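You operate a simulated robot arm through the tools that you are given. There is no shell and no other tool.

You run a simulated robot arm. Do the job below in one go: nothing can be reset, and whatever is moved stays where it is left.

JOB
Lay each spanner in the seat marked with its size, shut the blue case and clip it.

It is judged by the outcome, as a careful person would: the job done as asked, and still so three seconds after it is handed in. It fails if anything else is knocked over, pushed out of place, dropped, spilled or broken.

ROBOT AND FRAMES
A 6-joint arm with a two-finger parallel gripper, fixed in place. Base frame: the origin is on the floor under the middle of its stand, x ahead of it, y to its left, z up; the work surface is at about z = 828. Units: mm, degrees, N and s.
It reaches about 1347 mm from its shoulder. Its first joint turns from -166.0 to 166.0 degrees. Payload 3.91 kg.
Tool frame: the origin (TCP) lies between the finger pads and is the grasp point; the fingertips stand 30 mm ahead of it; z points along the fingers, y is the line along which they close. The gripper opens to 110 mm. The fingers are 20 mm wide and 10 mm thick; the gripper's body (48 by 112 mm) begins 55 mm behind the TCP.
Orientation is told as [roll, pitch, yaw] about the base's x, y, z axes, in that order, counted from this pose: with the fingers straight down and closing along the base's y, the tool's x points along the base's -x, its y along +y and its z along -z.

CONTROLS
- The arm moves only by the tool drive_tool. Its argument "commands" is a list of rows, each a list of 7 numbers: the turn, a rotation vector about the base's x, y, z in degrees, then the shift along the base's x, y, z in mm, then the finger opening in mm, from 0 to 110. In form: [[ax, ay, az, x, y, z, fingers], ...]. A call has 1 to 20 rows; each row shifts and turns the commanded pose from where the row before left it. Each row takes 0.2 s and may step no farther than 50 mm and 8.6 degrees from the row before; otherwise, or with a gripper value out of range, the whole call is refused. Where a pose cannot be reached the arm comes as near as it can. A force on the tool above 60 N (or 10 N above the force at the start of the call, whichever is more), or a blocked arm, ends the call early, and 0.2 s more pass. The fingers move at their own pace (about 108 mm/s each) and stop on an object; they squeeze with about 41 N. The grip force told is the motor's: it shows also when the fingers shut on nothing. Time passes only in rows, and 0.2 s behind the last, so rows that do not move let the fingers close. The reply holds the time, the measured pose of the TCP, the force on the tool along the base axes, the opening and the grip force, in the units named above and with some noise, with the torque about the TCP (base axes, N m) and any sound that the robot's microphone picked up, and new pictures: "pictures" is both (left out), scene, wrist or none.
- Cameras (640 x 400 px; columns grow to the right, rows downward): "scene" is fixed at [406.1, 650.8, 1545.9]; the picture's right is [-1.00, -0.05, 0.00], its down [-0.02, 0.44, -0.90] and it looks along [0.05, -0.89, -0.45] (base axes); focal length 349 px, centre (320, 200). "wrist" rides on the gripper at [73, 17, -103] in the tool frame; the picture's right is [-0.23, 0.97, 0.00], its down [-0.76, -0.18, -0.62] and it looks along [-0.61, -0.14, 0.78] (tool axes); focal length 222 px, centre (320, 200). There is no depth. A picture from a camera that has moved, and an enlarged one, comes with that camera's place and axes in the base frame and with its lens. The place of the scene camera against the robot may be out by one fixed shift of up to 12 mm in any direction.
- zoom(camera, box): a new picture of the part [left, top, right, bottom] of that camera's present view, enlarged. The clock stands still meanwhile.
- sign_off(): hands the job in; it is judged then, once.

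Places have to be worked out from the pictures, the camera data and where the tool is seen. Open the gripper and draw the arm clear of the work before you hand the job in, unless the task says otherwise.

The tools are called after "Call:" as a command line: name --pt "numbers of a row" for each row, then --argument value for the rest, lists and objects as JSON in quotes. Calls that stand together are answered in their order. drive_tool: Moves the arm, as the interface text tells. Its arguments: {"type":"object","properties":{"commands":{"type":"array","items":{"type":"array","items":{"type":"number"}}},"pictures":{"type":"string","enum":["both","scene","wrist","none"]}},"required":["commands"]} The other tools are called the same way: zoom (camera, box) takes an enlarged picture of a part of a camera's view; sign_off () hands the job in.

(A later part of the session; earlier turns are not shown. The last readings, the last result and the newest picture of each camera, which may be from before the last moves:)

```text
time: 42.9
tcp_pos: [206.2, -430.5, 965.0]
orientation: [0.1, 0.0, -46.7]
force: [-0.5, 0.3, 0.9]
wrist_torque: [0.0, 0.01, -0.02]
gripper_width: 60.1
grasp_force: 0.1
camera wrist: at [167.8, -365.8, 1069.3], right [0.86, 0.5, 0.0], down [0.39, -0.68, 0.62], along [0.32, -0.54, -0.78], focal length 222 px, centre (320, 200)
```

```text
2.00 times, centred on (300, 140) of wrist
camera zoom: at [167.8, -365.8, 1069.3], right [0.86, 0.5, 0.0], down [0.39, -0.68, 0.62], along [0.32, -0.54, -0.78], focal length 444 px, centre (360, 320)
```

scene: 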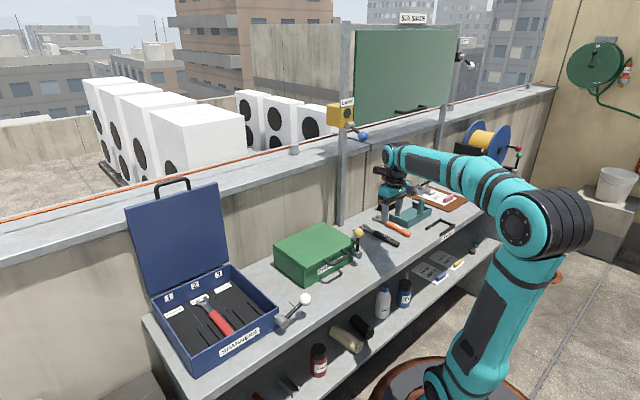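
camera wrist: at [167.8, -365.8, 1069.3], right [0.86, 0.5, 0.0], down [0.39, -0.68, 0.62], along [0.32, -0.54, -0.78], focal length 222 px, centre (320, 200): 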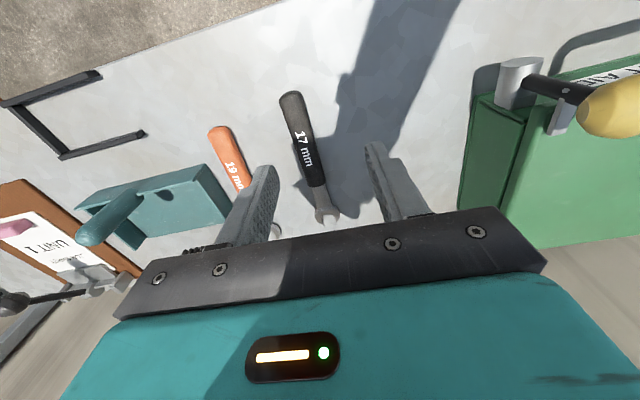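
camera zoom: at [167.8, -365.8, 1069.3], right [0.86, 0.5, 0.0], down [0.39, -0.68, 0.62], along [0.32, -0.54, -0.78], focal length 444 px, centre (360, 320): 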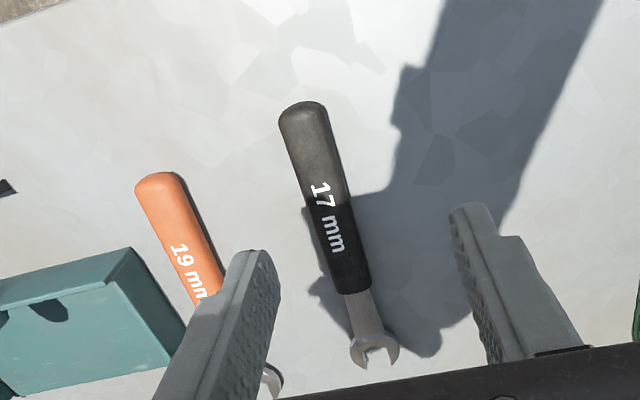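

Black handle: free end about (172,-425), neck end about (247,-504), axis −46.5°. I drop below the lamp level first, then move over the grasp point (241,-498).

Call:
drive_tool --pt "0 0 0 0 0 -35 50" --pt "0 0 0 0 0 -30 50" --pt "0 0 0 17.3 -33.7 -5 50" --pt "0 0 0 17.3 -33.7 -5 50" --pt "0 0 0 0 0 0 50" --pictures "both"

Call:
zoom --camera "wrist" --box '[160, 40, 440, 240]'

Call:
zoom --camera "scene" --box '[320, 110, 450, 270]'

```text
time: 44.1
tcp_pos: [242.2, -497.6, 891.4]
orientation: [0.2, -0.1, -46.7]
force: [-0.2, 0.5, -0.2]
wrist_torque: [0.0, -0.01, 0.01]
gripper_width: 50.2
grasp_force: 0.2
camera wrist: at [203.0, -432.4, 994.0], right [0.86, 0.5, 0.0], down [0.39, -0.68, 0.62], along [0.32, -0.54, -0.78], focal length 222 px, centre (320, 200)
```

scene: 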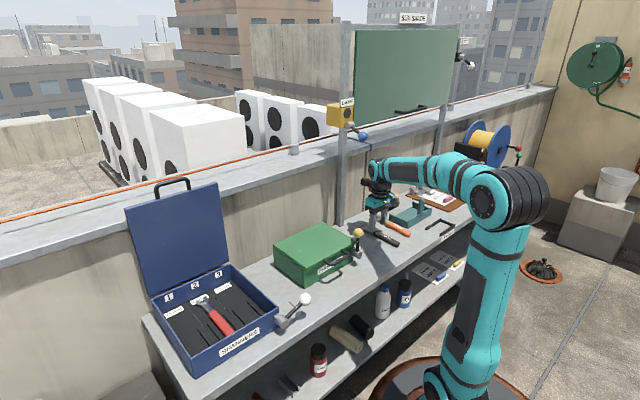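
wrist: 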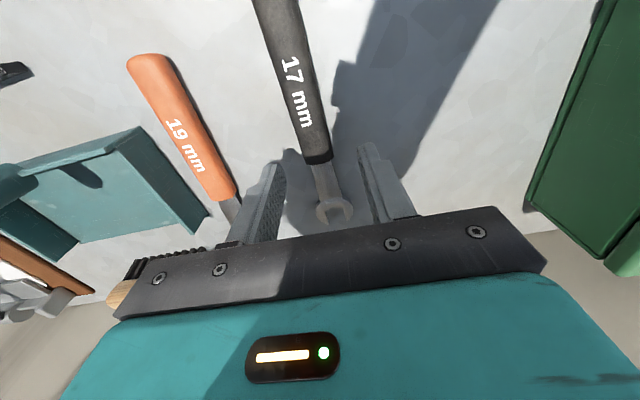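

```text
2.00 times, centred on (300, 140) of wrist
camera zoom: at [203.0, -432.4, 994.0], right [0.86, 0.5, 0.0], down [0.39, -0.68, 0.62], along [0.32, -0.54, -0.78], focal length 444 px, centre (360, 320)
```

zoom: 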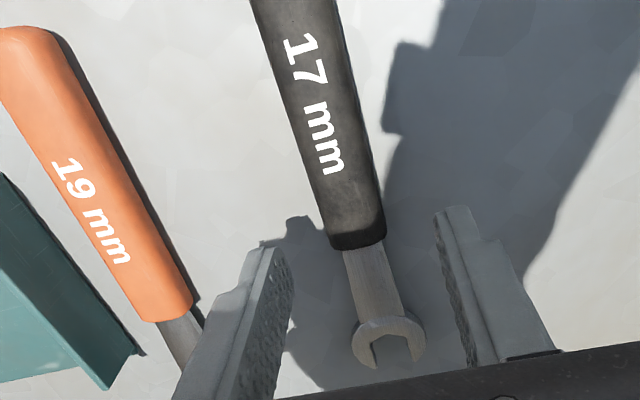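

```text
2.50 times, centred on (385, 190) of scene
camera zoom: at [406.1, 650.8, 1545.9], right [-1.0, -0.05, 0.0], down [-0.02, 0.44, -0.9], along [0.05, -0.89, -0.45], focal length 872 px, centre (158, 225)
```

zoom: 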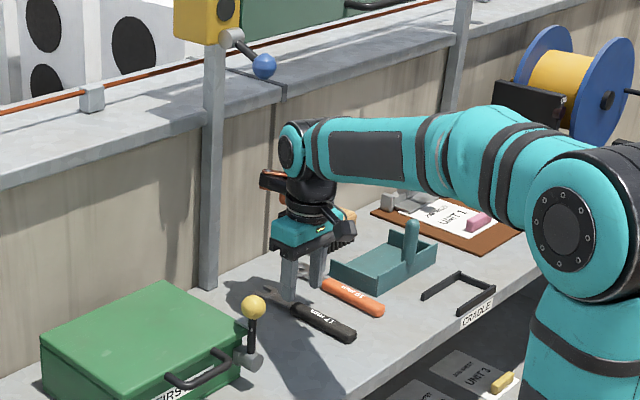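

Call:
drive_tool --pt "0 0 0 -2.5 -2.4 -15 50" --pt "0 0 0 0 0 -10 50" --pt "0 0 0 0 0 -5 50" --pt "0 0 0 0 0 0 35" --pt "0 0 0 0 0 0 10" --pt "0 0 0 0 0 0 10" --pt "0 0 0 0 0 0 10" --pictures "wrist"

Call:
zoom --camera "wrist" --box '[160, 40, 440, 240]'

```text
time: 45.7
tcp_pos: [239.0, -500.8, 862.4]
orientation: [0.1, 0.0, -46.7]
force: [0.3, -0.6, -0.8]
wrist_torque: [0.01, 0.05, -0.04]
gripper_width: 23.3
grasp_force: 41.0
camera wrist: at [201.0, -435.6, 964.5], right [0.86, 0.5, 0.0], down [0.39, -0.68, 0.62], along [0.32, -0.54, -0.78], focal length 222 px, centre (320, 200)
```

wrist: 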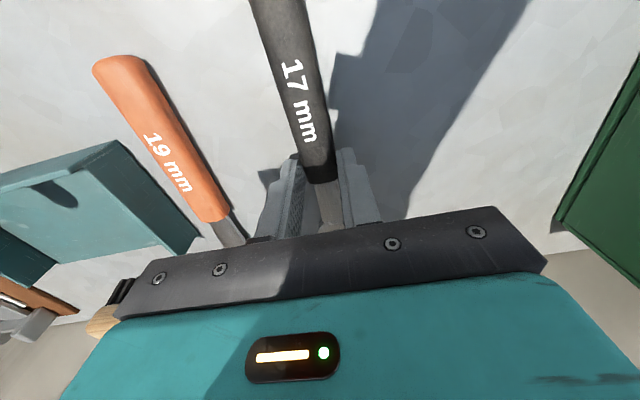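

```text
2.00 times, centred on (300, 140) of wrist
camera zoom: at [201.0, -435.6, 964.5], right [0.86, 0.5, 0.0], down [0.39, -0.68, 0.62], along [0.32, -0.54, -0.78], focal length 444 px, centre (360, 320)
```

zoom: 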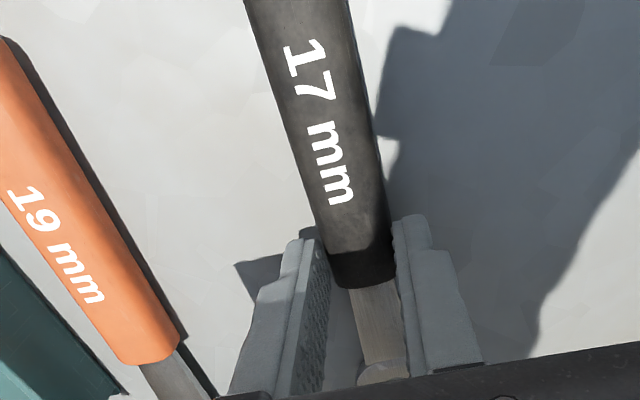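

Black is gripped at 23.3 mm. I lift slightly, retreat low toward the robot side, then rise and carry it to in front of the case.

Call:
drive_tool --pt "0 0 0 0 0 12 10" --pt "0 0 0 0 0 20 10" --pt "0 0 0 -27 27 5 10" --pt "0 0 0 -27 27 5 10" --pt "0 0 0 -27 27 10 10" --pt "0 0 0 5 5 45 10" --pt "0 0 0 5 5 45 10" --pt "0 0 0 10 10 45 10" --pt "0 0 0 0 0 0 10" --pictures "scene"

Call:
zoom --camera "scene" --box '[320, 110, 480, 270]'

```text
time: 47.7
tcp_pos: [177.9, -400.1, 1051.3]
orientation: [0.1, -0.1, -46.6]
force: [0.2, 0.5, -1.3]
wrist_torque: [0.01, 0.0, 0.02]
gripper_width: 23.3
grasp_force: 41.0
```

scene: 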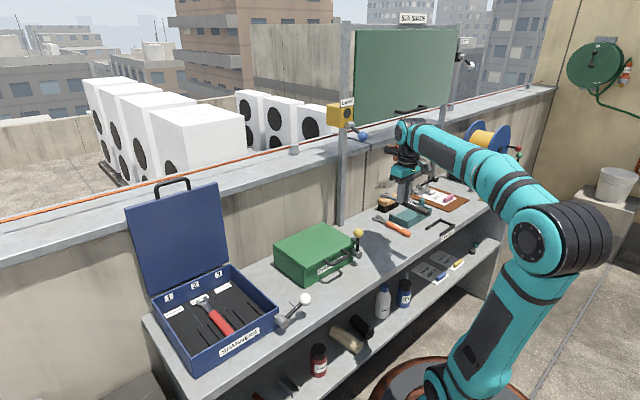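

```text
2.50 times, centred on (400, 190) of scene
camera zoom: at [406.1, 650.8, 1545.9], right [-1.0, -0.05, 0.0], down [-0.02, 0.44, -0.9], along [0.05, -0.89, -0.45], focal length 872 px, centre (120, 225)
```

zoom: 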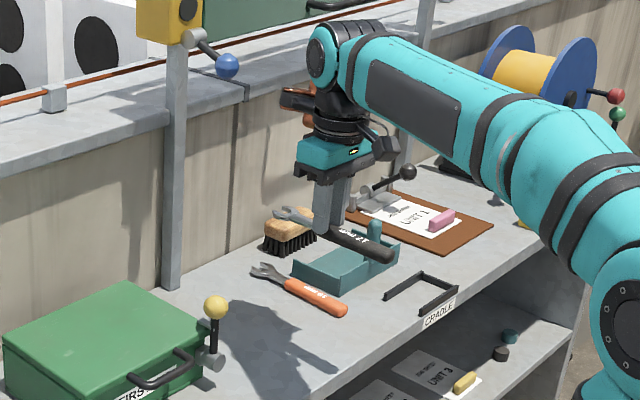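

The black spanner is held level and well clear. I carry it along the bench at this height to in front of bay 3.

Call:
drive_tool --pt "0 0 0 20 28 0 10" --pt "0 0 0.8 30 34 0 10" --pt "0 0 0.8 32 34 0 10" --pt "0 0 0 33 34 0 10" --pt "0 0 0 33 34 0 10" --pt "0 0 0 33 34 0 10" --pt "0 0 0 33 34 0 10" --pt "0 0 0 33 34 0 10" --pt "0 0 0 33 34 0 10" --pt "0 0 0 33 34 0 10" --pt "0 0 0 33 34 0 10" --pt "0 0 0 33 34 0 10" --pt "0 0 0 7 9 0 10" --pt "0 0 0 0 0 0 10" --pictures "both"

Call:
zoom --camera "wrist" --box '[160, 40, 480, 240]'

```text
time: 50.7
tcp_pos: [564.5, 12.0, 1049.3]
orientation: [0.0, -0.1, -45.1]
force: [-0.5, -0.3, -2.1]
wrist_torque: [0.01, -0.01, -0.06]
gripper_width: 23.4
grasp_force: 40.6
camera wrist: at [524.4, 75.3, 1152.4], right [0.85, 0.53, 0.0], down [0.41, -0.66, 0.62], along [0.33, -0.53, -0.78], focal length 222 px, centre (320, 200)
```

scene: 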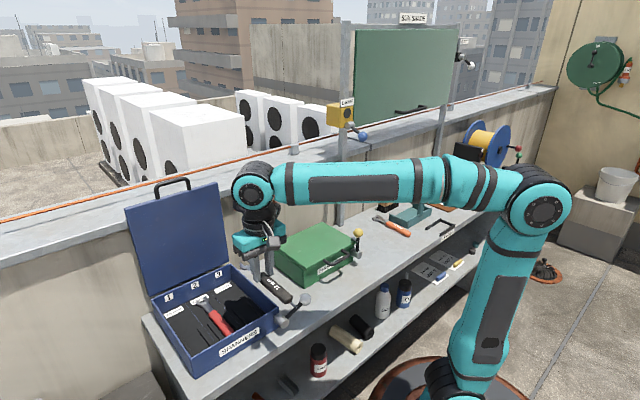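
wrist: 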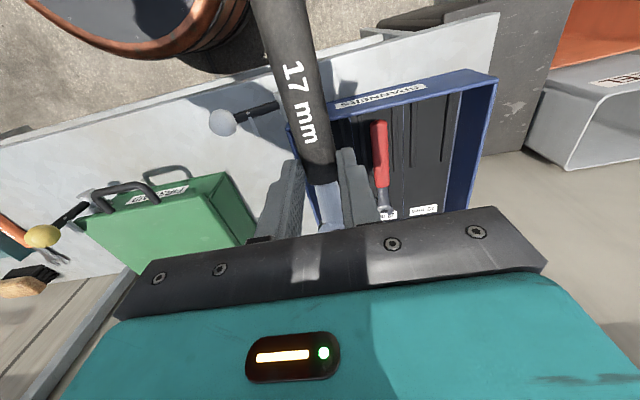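

```text
2.00 times, centred on (320, 140) of wrist
camera zoom: at [524.4, 75.3, 1152.4], right [0.85, 0.53, 0.0], down [0.41, -0.66, 0.62], along [0.33, -0.53, -0.78], focal length 444 px, centre (320, 320)
```

zoom: 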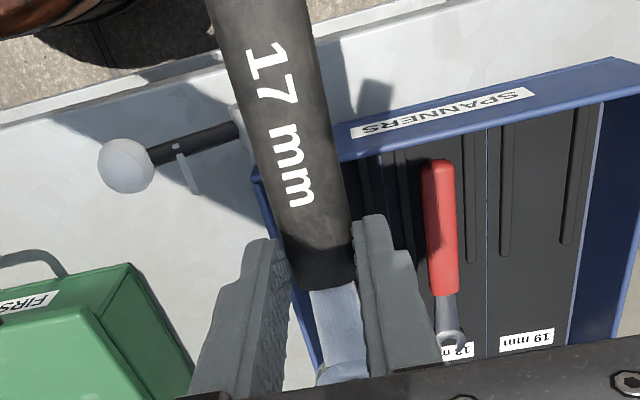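

Red sits properly between its ribs. I move the black spanner over bay 3, TCP target (674,-98).

Call:
drive_tool --pt "0 0 0 21.9 -22.1 -10 10" --pt "0 0 0 21.9 -22.1 -15 10" --pt "0 0 0 21.9 -22.1 -18 10" --pt "0 0 0 21.8 -22.1 -20 10" --pt "0 0 0 21.8 -22 -23 10" --pt "0 0 0 0 0 0 10" --pictures "both"

Call:
zoom --camera "wrist" --box '[160, 40, 480, 240]'

Call:
zoom --camera "scene" --box '[120, 140, 320, 380]'

```text
time: 52.1
tcp_pos: [674.6, -98.9, 963.1]
orientation: [0.1, -0.1, -45.0]
force: [0.2, 1.3, -2.3]
wrist_torque: [-0.02, 0.01, -0.01]
gripper_width: 23.1
grasp_force: 41.0
camera wrist: at [633.7, -35.7, 1066.1], right [0.85, 0.53, 0.0], down [0.41, -0.66, 0.62], along [0.33, -0.53, -0.78], focal length 222 px, centre (320, 200)
```

scene: 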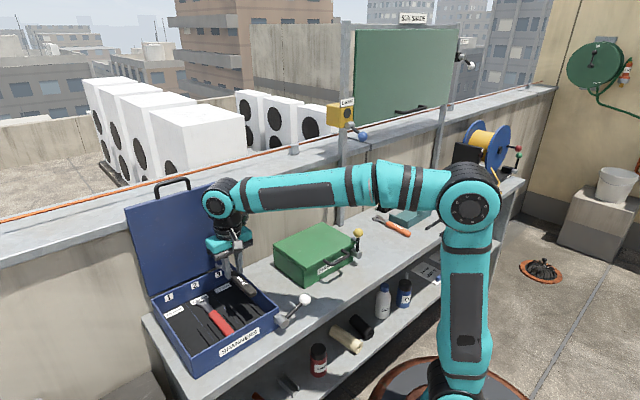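
wrist: 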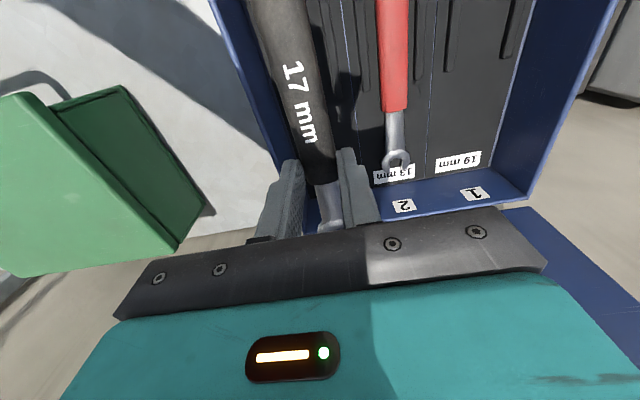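

```text
2.00 times, centred on (320, 140) of wrist
camera zoom: at [633.7, -35.7, 1066.1], right [0.85, 0.53, 0.0], down [0.41, -0.66, 0.62], along [0.33, -0.53, -0.78], focal length 444 px, centre (320, 320)
```

zoom: 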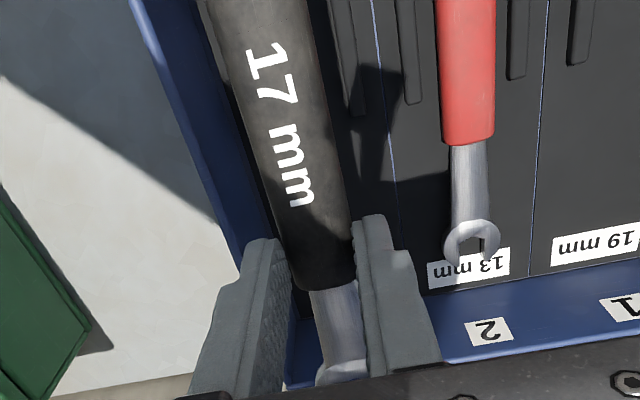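

```text
1.67 times, centred on (220, 260) of scene
camera zoom: at [406.1, 650.8, 1545.9], right [-1.0, -0.05, 0.0], down [-0.02, 0.44, -0.9], along [0.05, -0.89, -0.45], focal length 582 px, centre (487, 100)
```

zoom: 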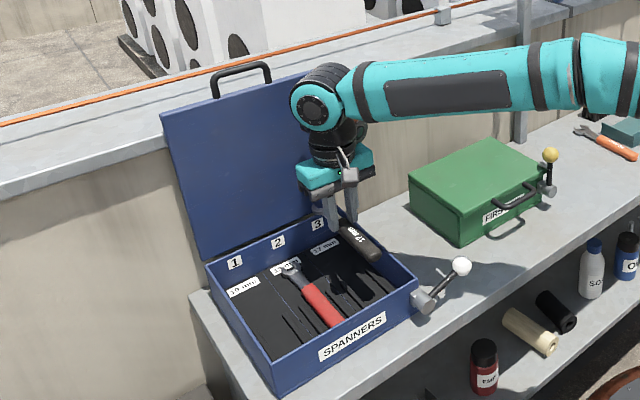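

Position checks out (w≈407, s≈547). I lower into bay 3.

Call:
drive_tool --pt "0 0 0 0 0 -25 10" --pt "0 0 0 0 0 -30 10" --pt "0 0 0 0 0 -22 10" --pt "0 0 0 0 0 -8 10" --pt "0 0 0 0 0 0 10" --pictures "both"

Call:
zoom --camera "wrist" --box '[160, 0, 480, 240]'

Call:
drive_tool --pt "0 0 0 0 0 -4 10" --pt "0 0 0 0 0 -2 10" --pt "0 0 0 0 0 0 10" --pictures "none"

```text
time: 53.3
tcp_pos: [673.9, -98.9, 878.6]
orientation: [0.1, -0.2, -45.0]
force: [-0.3, 0.0, -1.5]
wrist_torque: [-0.02, 0.03, 0.0]
gripper_width: 23.4
grasp_force: 41.1
camera wrist: at [633.8, -35.9, 981.0], right [0.85, 0.53, 0.0], down [0.41, -0.66, 0.62], along [0.33, -0.53, -0.78], focal length 222 px, centre (320, 200)
```

scene: 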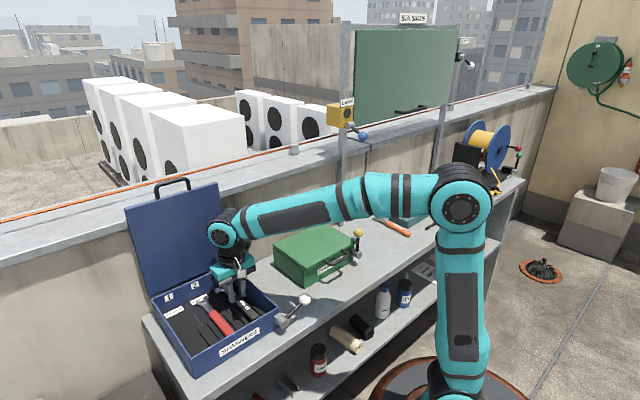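
wrist: 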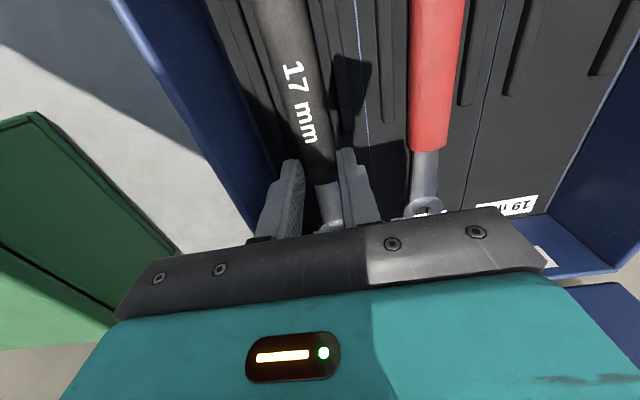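

```text
1.67 times, centred on (320, 120) of wrist
camera zoom: at [633.8, -35.9, 981.0], right [0.85, 0.53, 0.0], down [0.41, -0.66, 0.62], along [0.33, -0.53, -0.78], focal length 370 px, centre (320, 333)
```

zoom: 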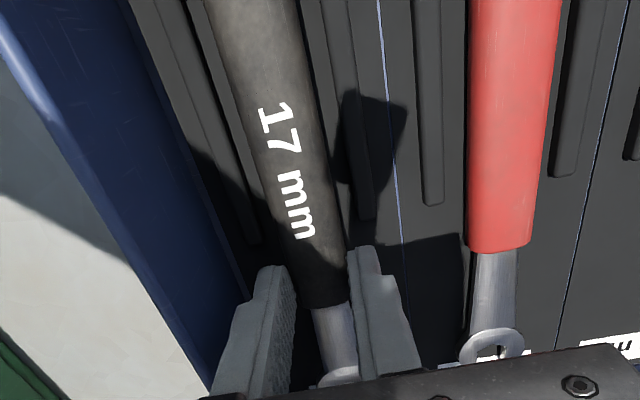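

```text
time: 54.1
tcp_pos: [674.3, -98.5, 872.8]
orientation: [0.1, 0.1, -45.1]
force: [0.5, 0.1, -1.3]
wrist_torque: [0.0, -0.01, 0.01]
gripper_width: 23.4
grasp_force: 40.6
```

Call:
drive_tool --pt "0 0 0 0 0 -1.5 10" --pt "0 0 0 0 0 0 10" --pictures "none"

Call:
drive_tool --pt "0 0 0 0 0 -1 10" --pt "0 0 0 0 0 0 10" --pictures "none"

```text
time: 54.7
tcp_pos: [673.6, -100.9, 870.5]
orientation: [0.0, -0.1, -44.9]
force: [0.0, 0.0, -2.1]
wrist_torque: [0.01, -0.04, -0.03]
gripper_width: 23.2
grasp_force: 40.5
```

```text
time: 55.3
tcp_pos: [673.7, -99.2, 870.0]
orientation: [0.1, 0.0, -45.1]
force: [0.2, -0.7, -1.6]
wrist_torque: [-0.04, -0.02, -0.01]
gripper_width: 23.3
grasp_force: 40.5
```

Not in contact yet; I continue lowering in 1 mm steps.

Call:
drive_tool --pt "0 0 0 0 0 -1.2 10" --pt "0 0 0 0 0 0 10" --pictures "none"

Call:
drive_tool --pt "0 0 0 0 0 -1.2 10" --pt "0 0 0 0 0 0 10" --pictures "none"

```text
time: 55.9
tcp_pos: [673.1, -99.2, 869.8]
orientation: [0.3, -0.1, -45.0]
force: [3.9, 0.2, 12.9]
wrist_torque: [0.25, 0.28, -0.07]
gripper_width: 23.4
grasp_force: 40.5
```

```text
time: 56.5
tcp_pos: [674.2, -100.5, 869.8]
orientation: [0.2, -0.2, -45.0]
force: [6.8, -1.1, 41.6]
wrist_torque: [0.1, -0.02, -0.08]
gripper_width: 23.3
grasp_force: 40.9
```

The spanner is down on the floor. I ease up, open to 36 mm and rise.

Call:
drive_tool --pt "0 0 0 0 0 1.6 10" --pt "0 0 0 0 0 0 36" --pt "0 0 0 0 0 0 36" --pt "0 0 0 0 0 10 36" --pt "0 0 0 0 0 30 36" --pt "0 0 0 0 0 40 36" --pt "0 0 0 0 0 0 36" --pictures "both"

Call:
zoom --camera "wrist" --box '[160, 0, 480, 240]'

Call:
zoom --camera "scene" --box '[140, 240, 290, 380]'

```text
time: 58.1
tcp_pos: [674.1, -99.8, 948.7]
orientation: [0.1, -0.1, -45.0]
force: [-0.1, -0.3, -0.2]
wrist_torque: [-0.01, 0.01, -0.01]
gripper_width: 35.7
grasp_force: 0.0
camera wrist: at [633.4, -35.7, 1052.1], right [0.85, 0.53, 0.0], down [0.41, -0.66, 0.62], along [0.33, -0.53, -0.78], focal length 222 px, centre (320, 200)
```

scene: 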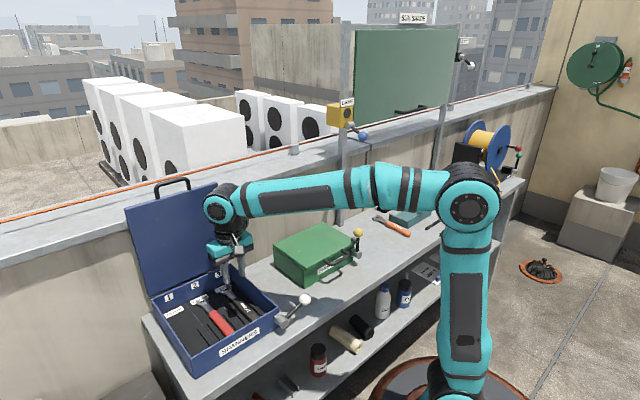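
wrist: 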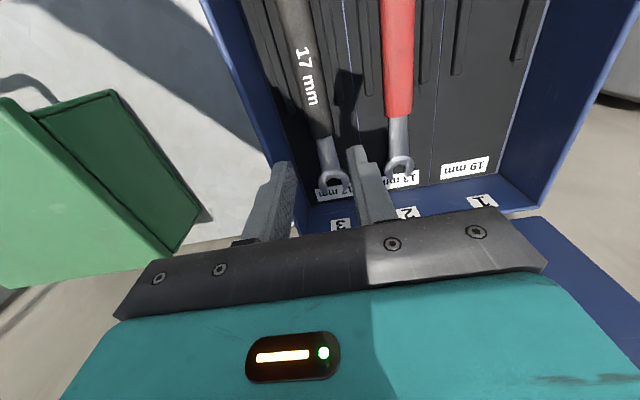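

```text
1.67 times, centred on (320, 120) of wrist
camera zoom: at [633.4, -35.7, 1052.1], right [0.85, 0.53, 0.0], down [0.41, -0.66, 0.62], along [0.33, -0.53, -0.78], focal length 370 px, centre (320, 333)
```

zoom: 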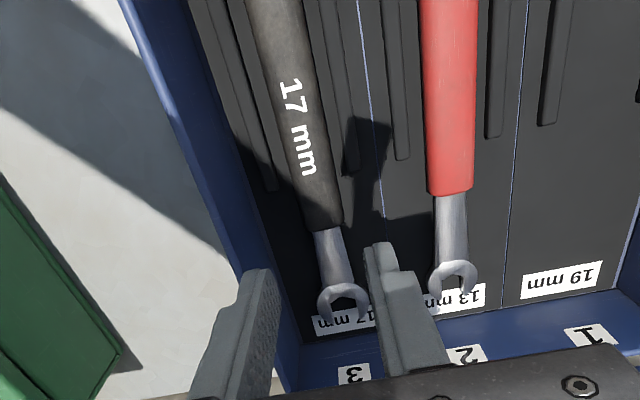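

```text
2.86 times, centred on (215, 310) of scene
camera zoom: at [406.1, 650.8, 1545.9], right [-1.0, -0.05, 0.0], down [-0.02, 0.44, -0.9], along [0.05, -0.89, -0.45], focal length 997 px, centre (620, -114)
```

zoom: 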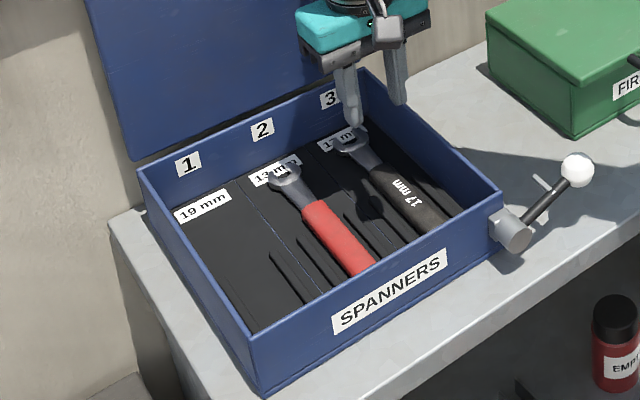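

Black 17 is in its seat. I go back along the bench at height to look at the orange 19 mm spanner, which lies close to the teal carrier.

Call:
drive_tool --pt "0 0 0 -20 20 35 60" --pt "0 0 0 -33 33 30 60" --pt "0 0 0 -33 33 25 60" --pt "0 0 0 -34 -30 10 60" --pt "0 0 0 -35 -35 0 60" --pt "0 0 0 -35 -35 0 60" --pt "0 0 0 -35 -35 0 60" --pt "0 0 0 -35 -35 0 60" --pt "0 0 0 -35 -35 0 60" --pt "0 0 0 -35 -35 0 60" --pt "0 0 0 -35 -35 0 60" --pt "0 0 0 -35 -35 0 60" --pt "0 0 -0.9 -35 -35 0 60" --pt "0 0 -0.9 -35 -35 0 60" --pt "0 0 0 -35 -35 0 60" --pt "0 0 0 -30 -38 0 60" --pt "0 0 0 -10 -30 -30 60" --pt "0 0 0 -5 -20 -40 60" --pt "0 0 0 0 0 -20 60" --pt "0 0 0 0 0 0 60" --pictures "both"

Call:
zoom --camera "wrist" --box '[160, 40, 440, 240]'

```text
refused: row 2 steps farther than a row can; nothing moved
```

```text
2.00 times, centred on (300, 140) of wrist
camera zoom: at [633.4, -35.7, 1052.1], right [0.85, 0.53, 0.0], down [0.41, -0.66, 0.62], along [0.33, -0.53, -0.78], focal length 444 px, centre (360, 320)
```

zoom: 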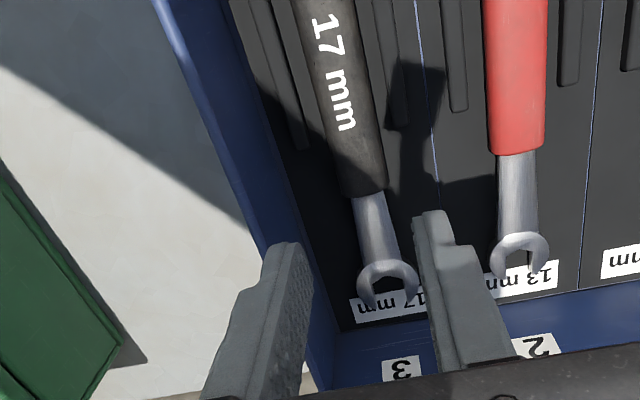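

One row was too long; I resend with step sizes under 50 mm.

Call:
drive_tool --pt "0 0 0 -20 20 35 60" --pt "0 0 0 -30 30 25 60" --pt "0 0 0 -30 30 25 60" --pt "0 0 0 -35 -25 15 60" --pt "0 0 0 -35 -35 0 60" --pt "0 0 0 -35 -35 0 60" --pt "0 0 0 -35 -35 0 60" --pt "0 0 0 -35 -35 0 60" --pt "0 0 0 -35 -35 0 60" --pt "0 0 0 -35 -35 0 60" --pt "0 0 0 -35 -35 0 60" --pt "0 0 0 -35 -35 0 60" --pt "0 0 -0.9 -35 -35 0 60" --pt "0 0 -0.9 -35 -35 0 60" --pt "0 0 0 -35 -35 0 60" --pt "0 0 0 -30 -38 0 60" --pt "0 0 0 -10 -30 -30 60" --pt "0 0 0 -5 -20 -40 60" --pt "0 0 0 0 0 -20 60" --pt "0 0 0 0 0 0 60" --pictures "both"

Call:
zoom --camera "wrist" --box '[160, 40, 440, 240]'

```text
time: 62.3
tcp_pos: [128.4, -516.8, 958.1]
orientation: [0.1, 0.0, -46.8]
force: [-0.6, -0.7, 0.7]
wrist_torque: [-0.02, 0.01, 0.04]
gripper_width: 60.0
grasp_force: 0.0
camera wrist: at [89.7, -452.4, 1061.5], right [0.87, 0.5, 0.0], down [0.39, -0.68, 0.62], along [0.31, -0.54, -0.78], focal length 222 px, centre (320, 200)
```

scene: 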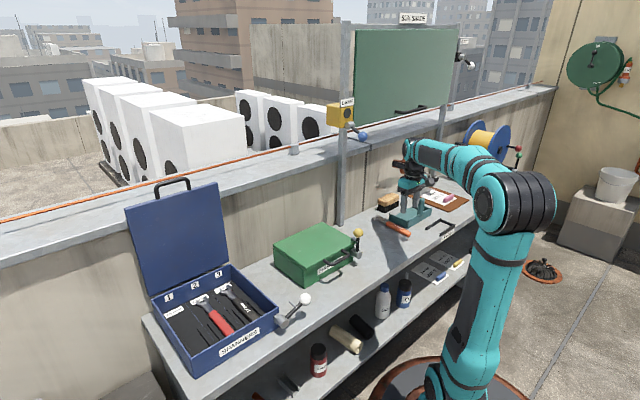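
wrist: 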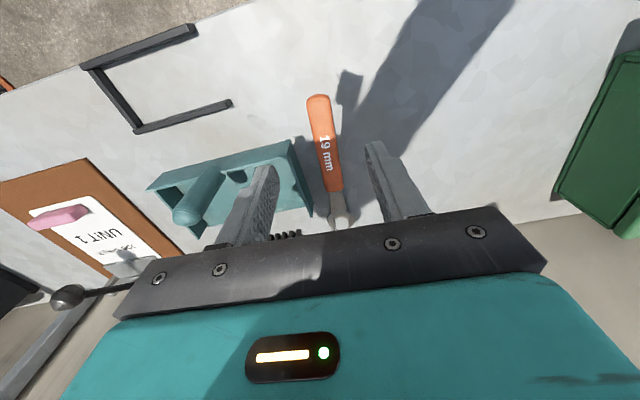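

```text
2.00 times, centred on (300, 140) of wrist
camera zoom: at [89.7, -452.4, 1061.5], right [0.87, 0.5, 0.0], down [0.39, -0.68, 0.62], along [0.31, -0.54, -0.78], focal length 444 px, centre (360, 320)
```

zoom: 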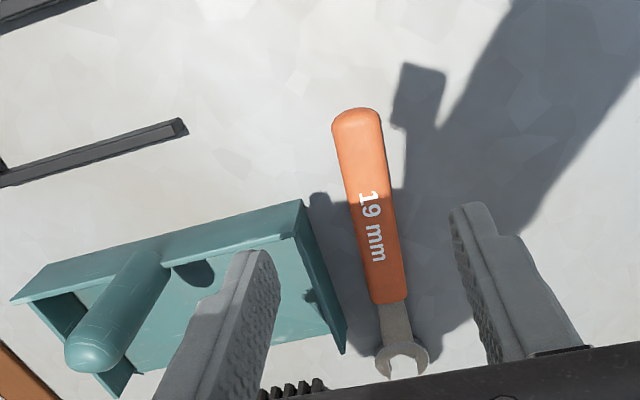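

Orange axis is about −49.7°, neck end near (186,-583); the teal rim is about 31 mm to its left. I narrow the opening to 34 mm, match the yaw and move over the grasp point, staying just above the rim to verify.

Call:
drive_tool --pt "0 0 -1 18 -19.5 -18 34" --pt "0 0 -1 18 -19.5 -20 34" --pt "0 0 -0.9 17.6 -19.5 -22 34" --pt "0 0 0 0 0 0 34" --pictures "both"

Call:
zoom --camera "wrist" --box '[180, 40, 440, 240]'

Call:
zoom --camera "scene" --box '[350, 150, 470, 260]'

```text
time: 63.3
tcp_pos: [180.3, -575.5, 900.0]
orientation: [0.0, -0.2, -49.7]
force: [-0.2, -0.1, 0.0]
wrist_torque: [0.02, 0.0, -0.02]
gripper_width: 34.1
grasp_force: 0.1
camera wrist: at [146.4, -509.3, 1002.5], right [0.89, 0.46, 0.0], down [0.36, -0.7, 0.62], along [0.29, -0.55, -0.78], focal length 222 px, centre (320, 200)
```

scene: 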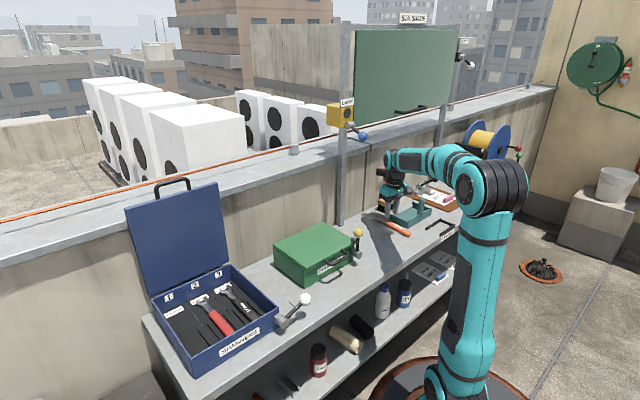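
wrist: 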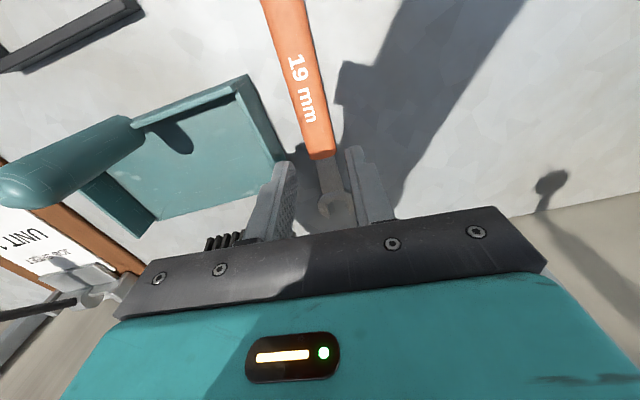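

```text
2.00 times, centred on (310, 140) of wrist
camera zoom: at [146.4, -509.3, 1002.5], right [0.89, 0.46, 0.0], down [0.36, -0.7, 0.62], along [0.29, -0.55, -0.78], focal length 444 px, centre (340, 320)
```

zoom: 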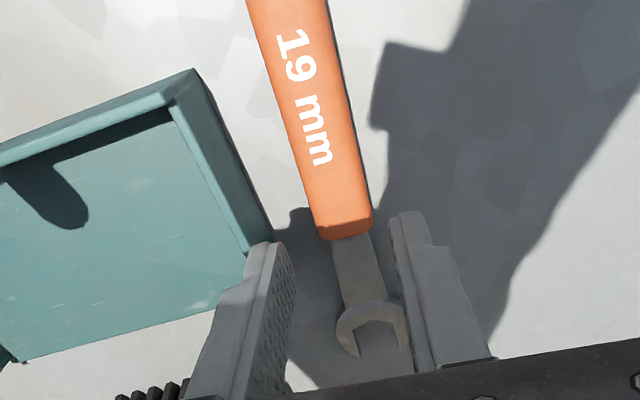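

```text
3.64 times, centred on (410, 205) of scene
camera zoom: at [406.1, 650.8, 1545.9], right [-1.0, -0.05, 0.0], down [-0.02, 0.44, -0.9], along [0.05, -0.89, -0.45], focal length 1269 px, centre (-7, 182)
```

zoom: 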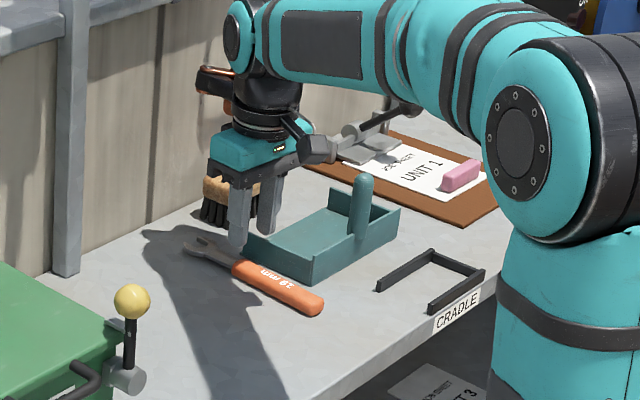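

Call:
drive_tool --pt "0 0 0 2.5 -1.5 -6 29" --pt "0 0 0 0 0 -4 29" --pt "0 0 0 0 0 0 29" --pictures "wrist"

Call:
zoom --camera "wrist" --box '[230, 100, 400, 240]'

Call:
zoom --camera "scene" --box '[370, 180, 440, 245]'

```text
time: 64.1
tcp_pos: [183.4, -577.0, 888.0]
orientation: [0.1, -0.1, -49.7]
force: [-0.7, -0.6, 0.1]
wrist_torque: [0.01, 0.01, 0.0]
gripper_width: 29.1
grasp_force: 0.1
camera wrist: at [149.2, -510.4, 991.9], right [0.89, 0.46, 0.0], down [0.36, -0.7, 0.62], along [0.29, -0.55, -0.78], focal length 222 px, centre (320, 200)
```

wrist: 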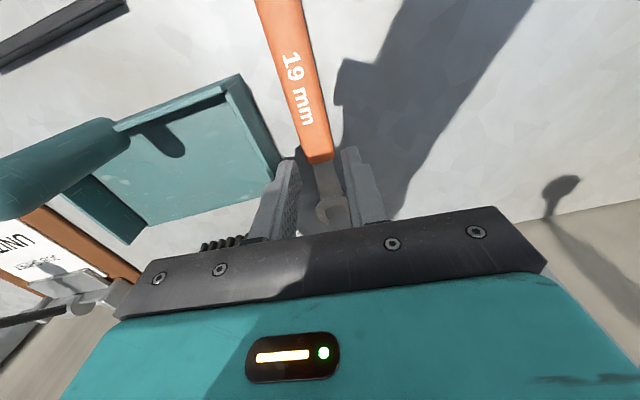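

```text
2.86 times, centred on (315, 170) of wrist
camera zoom: at [149.2, -510.4, 991.9], right [0.89, 0.46, 0.0], down [0.36, -0.7, 0.62], along [0.29, -0.55, -0.78], focal length 635 px, centre (334, 286)
```

zoom: 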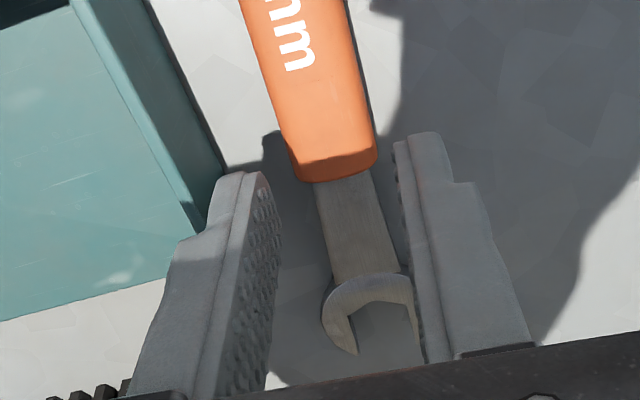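

```text
6.15 times, centred on (405, 212) of scene
camera zoom: at [406.1, 650.8, 1545.9], right [-1.0, -0.05, 0.0], down [-0.02, 0.44, -0.9], along [0.05, -0.89, -0.45], focal length 2147 px, centre (-203, 123)
```

zoom: 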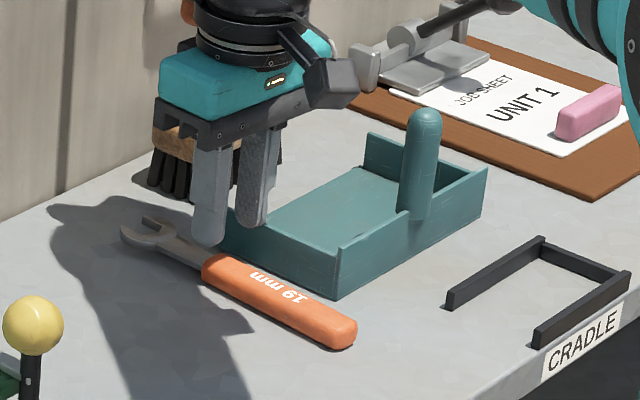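

The teal carrier's outer face is about 33 mm from the tool axis, so the fingers (outer ±26 mm) fit. I descend with a 32 mm opening and close.

Call:
drive_tool --pt "0 0 0 0 0 -10 32" --pt "0 0 0 0 0 -10 32" --pt "0 0 0 0 0 -6 32" --pt "0 0 0 0 0 0 10" --pt "0 0 0 0 0 0 10" --pt "0 0 0 0 0 0 10" --pictures "both"

Call:
zoom --camera "wrist" --box '[230, 100, 400, 240]'

Call:
zoom --camera "scene" --box '[370, 180, 440, 245]'

```text
time: 65.5
tcp_pos: [184.4, -576.9, 862.7]
orientation: [0.1, -0.1, -49.7]
force: [-1.5, -5.8, 10.8]
wrist_torque: [-0.19, 0.07, 0.15]
gripper_width: 23.2
grasp_force: 40.5
camera wrist: at [149.3, -510.2, 966.0], right [0.89, 0.46, 0.0], down [0.36, -0.7, 0.62], along [0.29, -0.55, -0.78], focal length 222 px, centre (320, 200)
```

scene: 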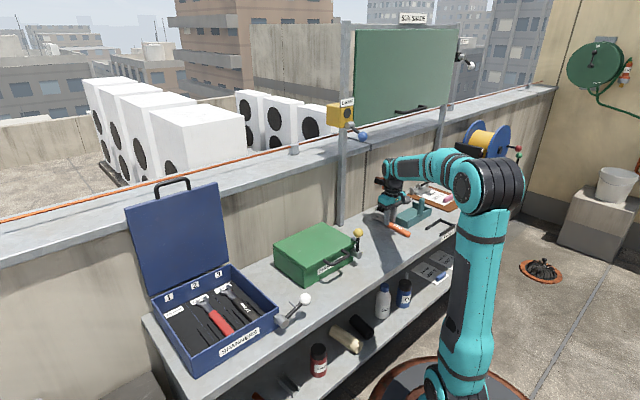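
wrist: 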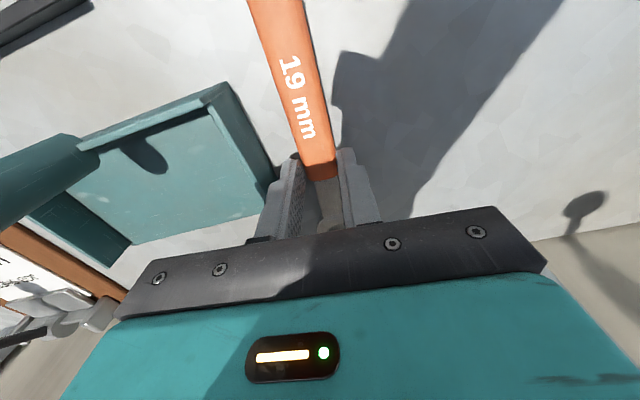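

```text
2.86 times, centred on (315, 170) of wrist
camera zoom: at [149.3, -510.2, 966.0], right [0.89, 0.46, 0.0], down [0.36, -0.7, 0.62], along [0.29, -0.55, -0.78], focal length 635 px, centre (334, 286)
```

zoom: 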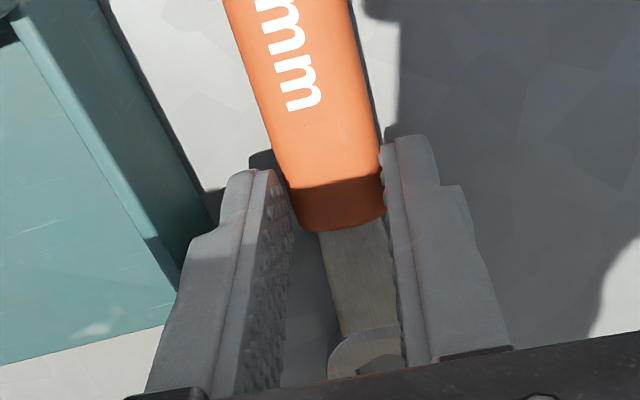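

```text
6.15 times, centred on (405, 212) of scene
camera zoom: at [406.1, 650.8, 1545.9], right [-1.0, -0.05, 0.0], down [-0.02, 0.44, -0.9], along [0.05, -0.89, -0.45], focal length 2147 px, centre (-203, 123)
```

zoom: 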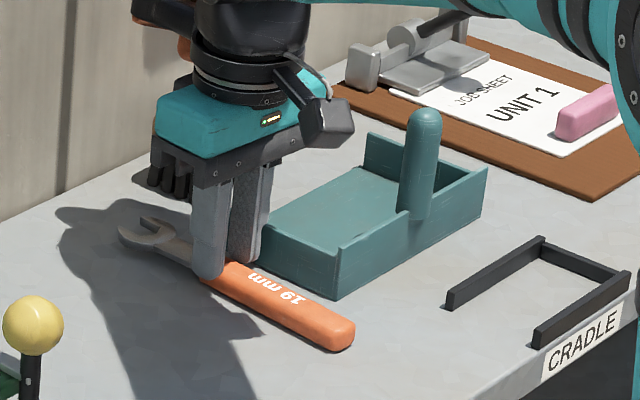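

The grip is on (23.2 mm) but there is a 10 N upward reading; I check whether it persists with a small lift.

Call:
drive_tool --pt "0 0 0 0 0 1.5 10" --pt "0 0 0 0 0 0 10" --pictures "none"

Call:
drive_tool --pt "0 0 0 0 0 4 10" --pt "0 0 0 0 0 0 10" --pictures "none"

Call:
zoom --camera "scene" --box '[370, 180, 440, 245]'

```text
time: 66.1
tcp_pos: [185.4, -576.6, 863.7]
orientation: [0.0, 0.0, -49.7]
force: [0.1, -0.4, 0.1]
wrist_torque: [-0.02, -0.03, -0.02]
gripper_width: 22.9
grasp_force: 40.8
```

```text
time: 66.7
tcp_pos: [184.6, -577.7, 868.1]
orientation: [0.2, 0.0, -49.6]
force: [-0.6, 0.7, -1.8]
wrist_torque: [0.03, -0.02, 0.0]
gripper_width: 23.5
grasp_force: 40.9
```

```text
6.15 times, centred on (405, 212) of scene
camera zoom: at [406.1, 650.8, 1545.9], right [-1.0, -0.05, 0.0], down [-0.02, 0.44, -0.9], along [0.05, -0.89, -0.45], focal length 2147 px, centre (-203, 123)
```

zoom: 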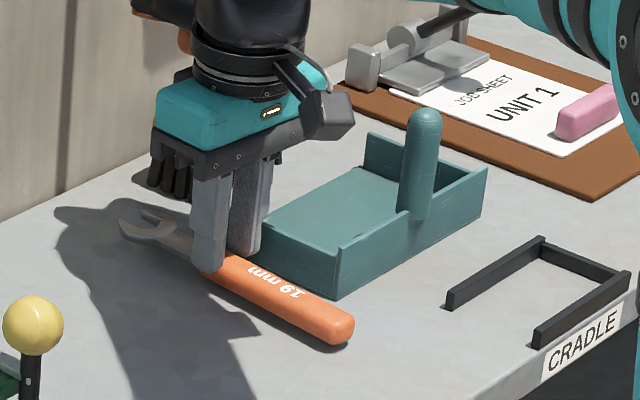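

It's free and held. I lift, retreat along the robot side, and rise.

Call:
drive_tool --pt "0 0 0 0 0 12 10" --pt "0 0 0 0 0 20 10" --pt "0 0 0 -22 26 8 10" --pt "0 0 0 -22 26 8 10" --pt "0 0 0 -24 26 8 10" --pt "0 0 0 5 5 42 10" --pt "0 0 0 10 10 42 10" --pt "0 0 0 10 10 44 10" --pt "0 0 0 0 0 0 10" --pictures "both"

Call:
zoom --camera "scene" --box '[340, 110, 480, 260]'

```text
time: 68.7
tcp_pos: [141.7, -473.9, 1051.6]
orientation: [0.0, -0.2, -49.7]
force: [0.2, 0.0, -1.6]
wrist_torque: [-0.01, -0.04, 0.01]
gripper_width: 23.4
grasp_force: 41.3
camera wrist: at [106.8, -407.2, 1154.7], right [0.89, 0.46, 0.0], down [0.36, -0.7, 0.62], along [0.29, -0.55, -0.78], focal length 222 px, centre (320, 200)
```

scene: 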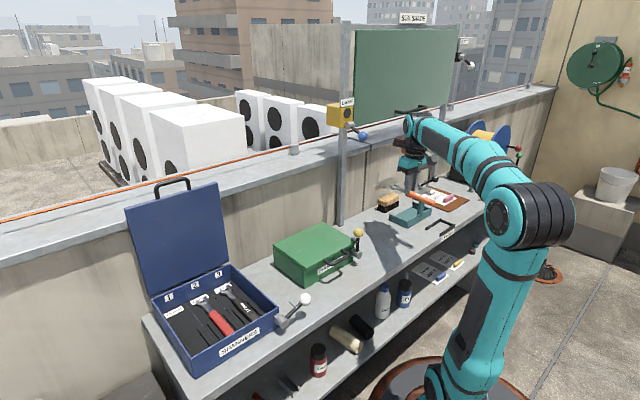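
wrist: 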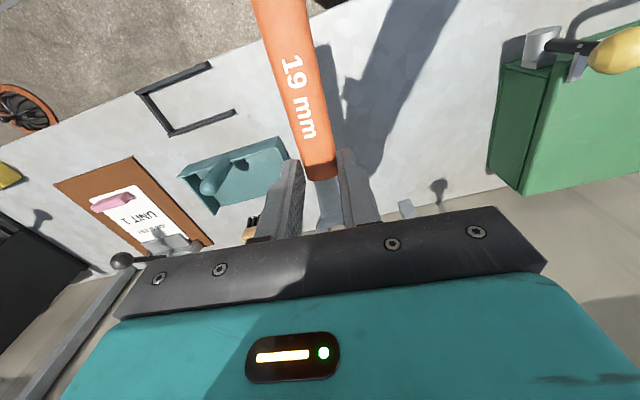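

```text
2.67 times, centred on (410, 185) of scene
camera zoom: at [406.1, 650.8, 1545.9], right [-1.0, -0.05, 0.0], down [-0.02, 0.44, -0.9], along [0.05, -0.89, -0.45], focal length 930 px, centre (80, 240)
```

zoom: 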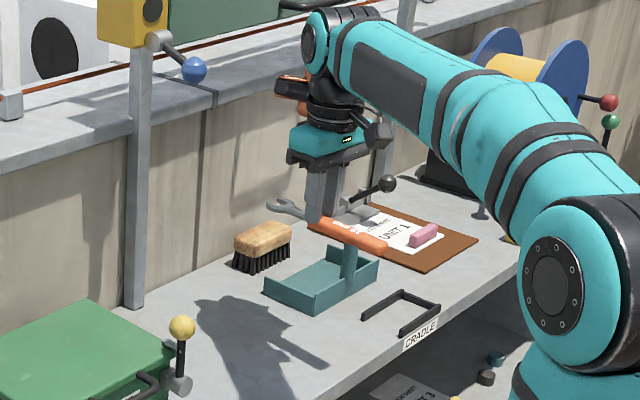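

Everything left behind is undisturbed. I carry the orange spanner along the bench, keeping well out from the lamp, and turn to −45°.

Call:
drive_tool --pt "0 0 0 -5 30 0 10" --pt "0 0 1.6 10 38 2 10" --pt "0 0 1.6 33 34 2 10" --pt "0 0 1.5 34 34 0 10" --pt "0 0 0 35 34.5 0 10" --pt "0 0 0 35 34.5 0 10" --pt "0 0 0 35 34.5 0 10" --pt "0 0 0 35 34.5 0 10" --pt "0 0 0 35 34.5 0 10" --pt "0 0 0 35 34.5 0 10" --pt "0 0 0 35 34.5 0 10" --pt "0 0 0 35 34.5 0 10" --pt "0 0 0 35 34.5 0 10" --pt "0 0 0 35 34.5 0 10" --pt "0 0 0 35 34.5 0 10" --pt "0 0 0 35 34.5 0 10" --pt "0 0 0 33 38 0 10" --pt "0 0 0 0 0 0 10" --pictures "both"

Call:
zoom --camera "wrist" --box '[160, 40, 480, 240]'

```text
refused: row 17 steps farther than a row can; nothing moved
```

```text
2.00 times, centred on (320, 140) of wrist
camera zoom: at [106.8, -407.2, 1154.7], right [0.89, 0.46, 0.0], down [0.36, -0.7, 0.62], along [0.29, -0.55, -0.78], focal length 444 px, centre (320, 320)
```

zoom: 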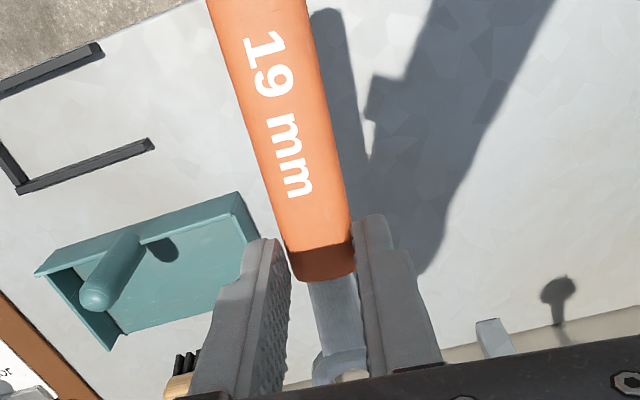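

The last row was a hair too long; I resend with it shortened.

Call:
drive_tool --pt "0 0 0 -5 30 0 10" --pt "0 0 1.6 10 38 2 10" --pt "0 0 1.6 33 34 2 10" --pt "0 0 1.5 34 34 0 10" --pt "0 0 0 35 34.5 0 10" --pt "0 0 0 35 34.5 0 10" --pt "0 0 0 35 34.5 0 10" --pt "0 0 0 35 34.5 0 10" --pt "0 0 0 35 34.5 0 10" --pt "0 0 0 35 34.5 0 10" --pt "0 0 0 35 34.5 0 10" --pt "0 0 0 35 34.5 0 10" --pt "0 0 0 35 34.5 0 10" --pt "0 0 0 35 34.5 0 10" --pt "0 0 0 35 34.5 0 10" --pt "0 0 0 35 34.5 0 10" --pt "0 0 0 30 35 0 10" --pt "0 0 0 3 3 0 10" --pt "0 0 0 0 0 0 10" --pictures "both"

Call:
zoom --camera "wrist" --box '[160, 40, 480, 240]'

```text
time: 72.7
tcp_pos: [667.1, 114.0, 1056.8]
orientation: [0.1, -0.2, -45.1]
force: [-0.6, -0.4, -0.3]
wrist_torque: [0.03, -0.06, -0.02]
gripper_width: 23.3
grasp_force: 40.9
camera wrist: at [626.8, 178.7, 1159.4], right [0.85, 0.53, 0.0], down [0.41, -0.66, 0.62], along [0.33, -0.53, -0.78], focal length 222 px, centre (320, 200)
```

scene: 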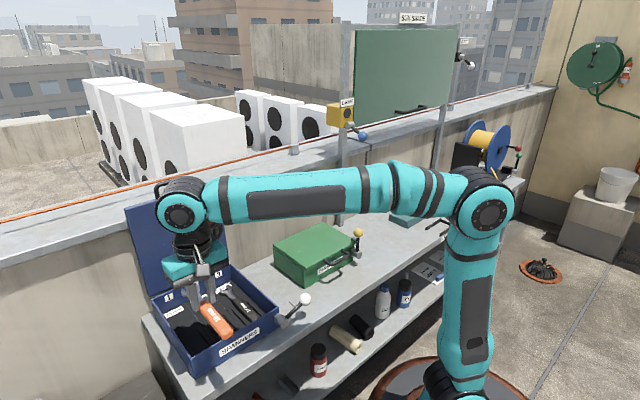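
wrist: 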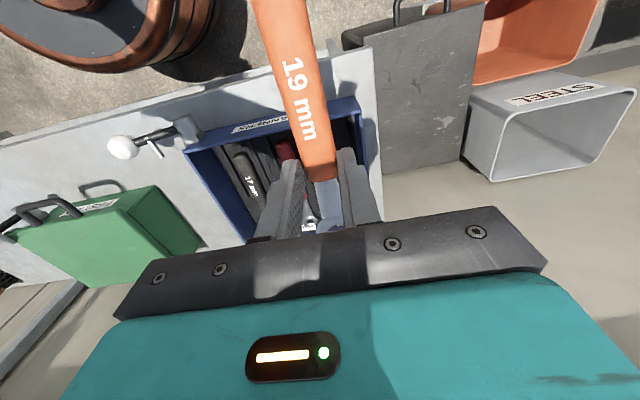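

```text
2.00 times, centred on (320, 140) of wrist
camera zoom: at [626.8, 178.7, 1159.4], right [0.85, 0.53, 0.0], down [0.41, -0.66, 0.62], along [0.33, -0.53, -0.78], focal length 444 px, centre (320, 320)
```

zoom: 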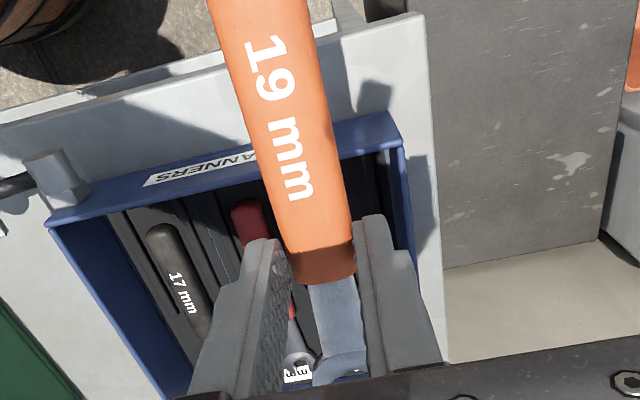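

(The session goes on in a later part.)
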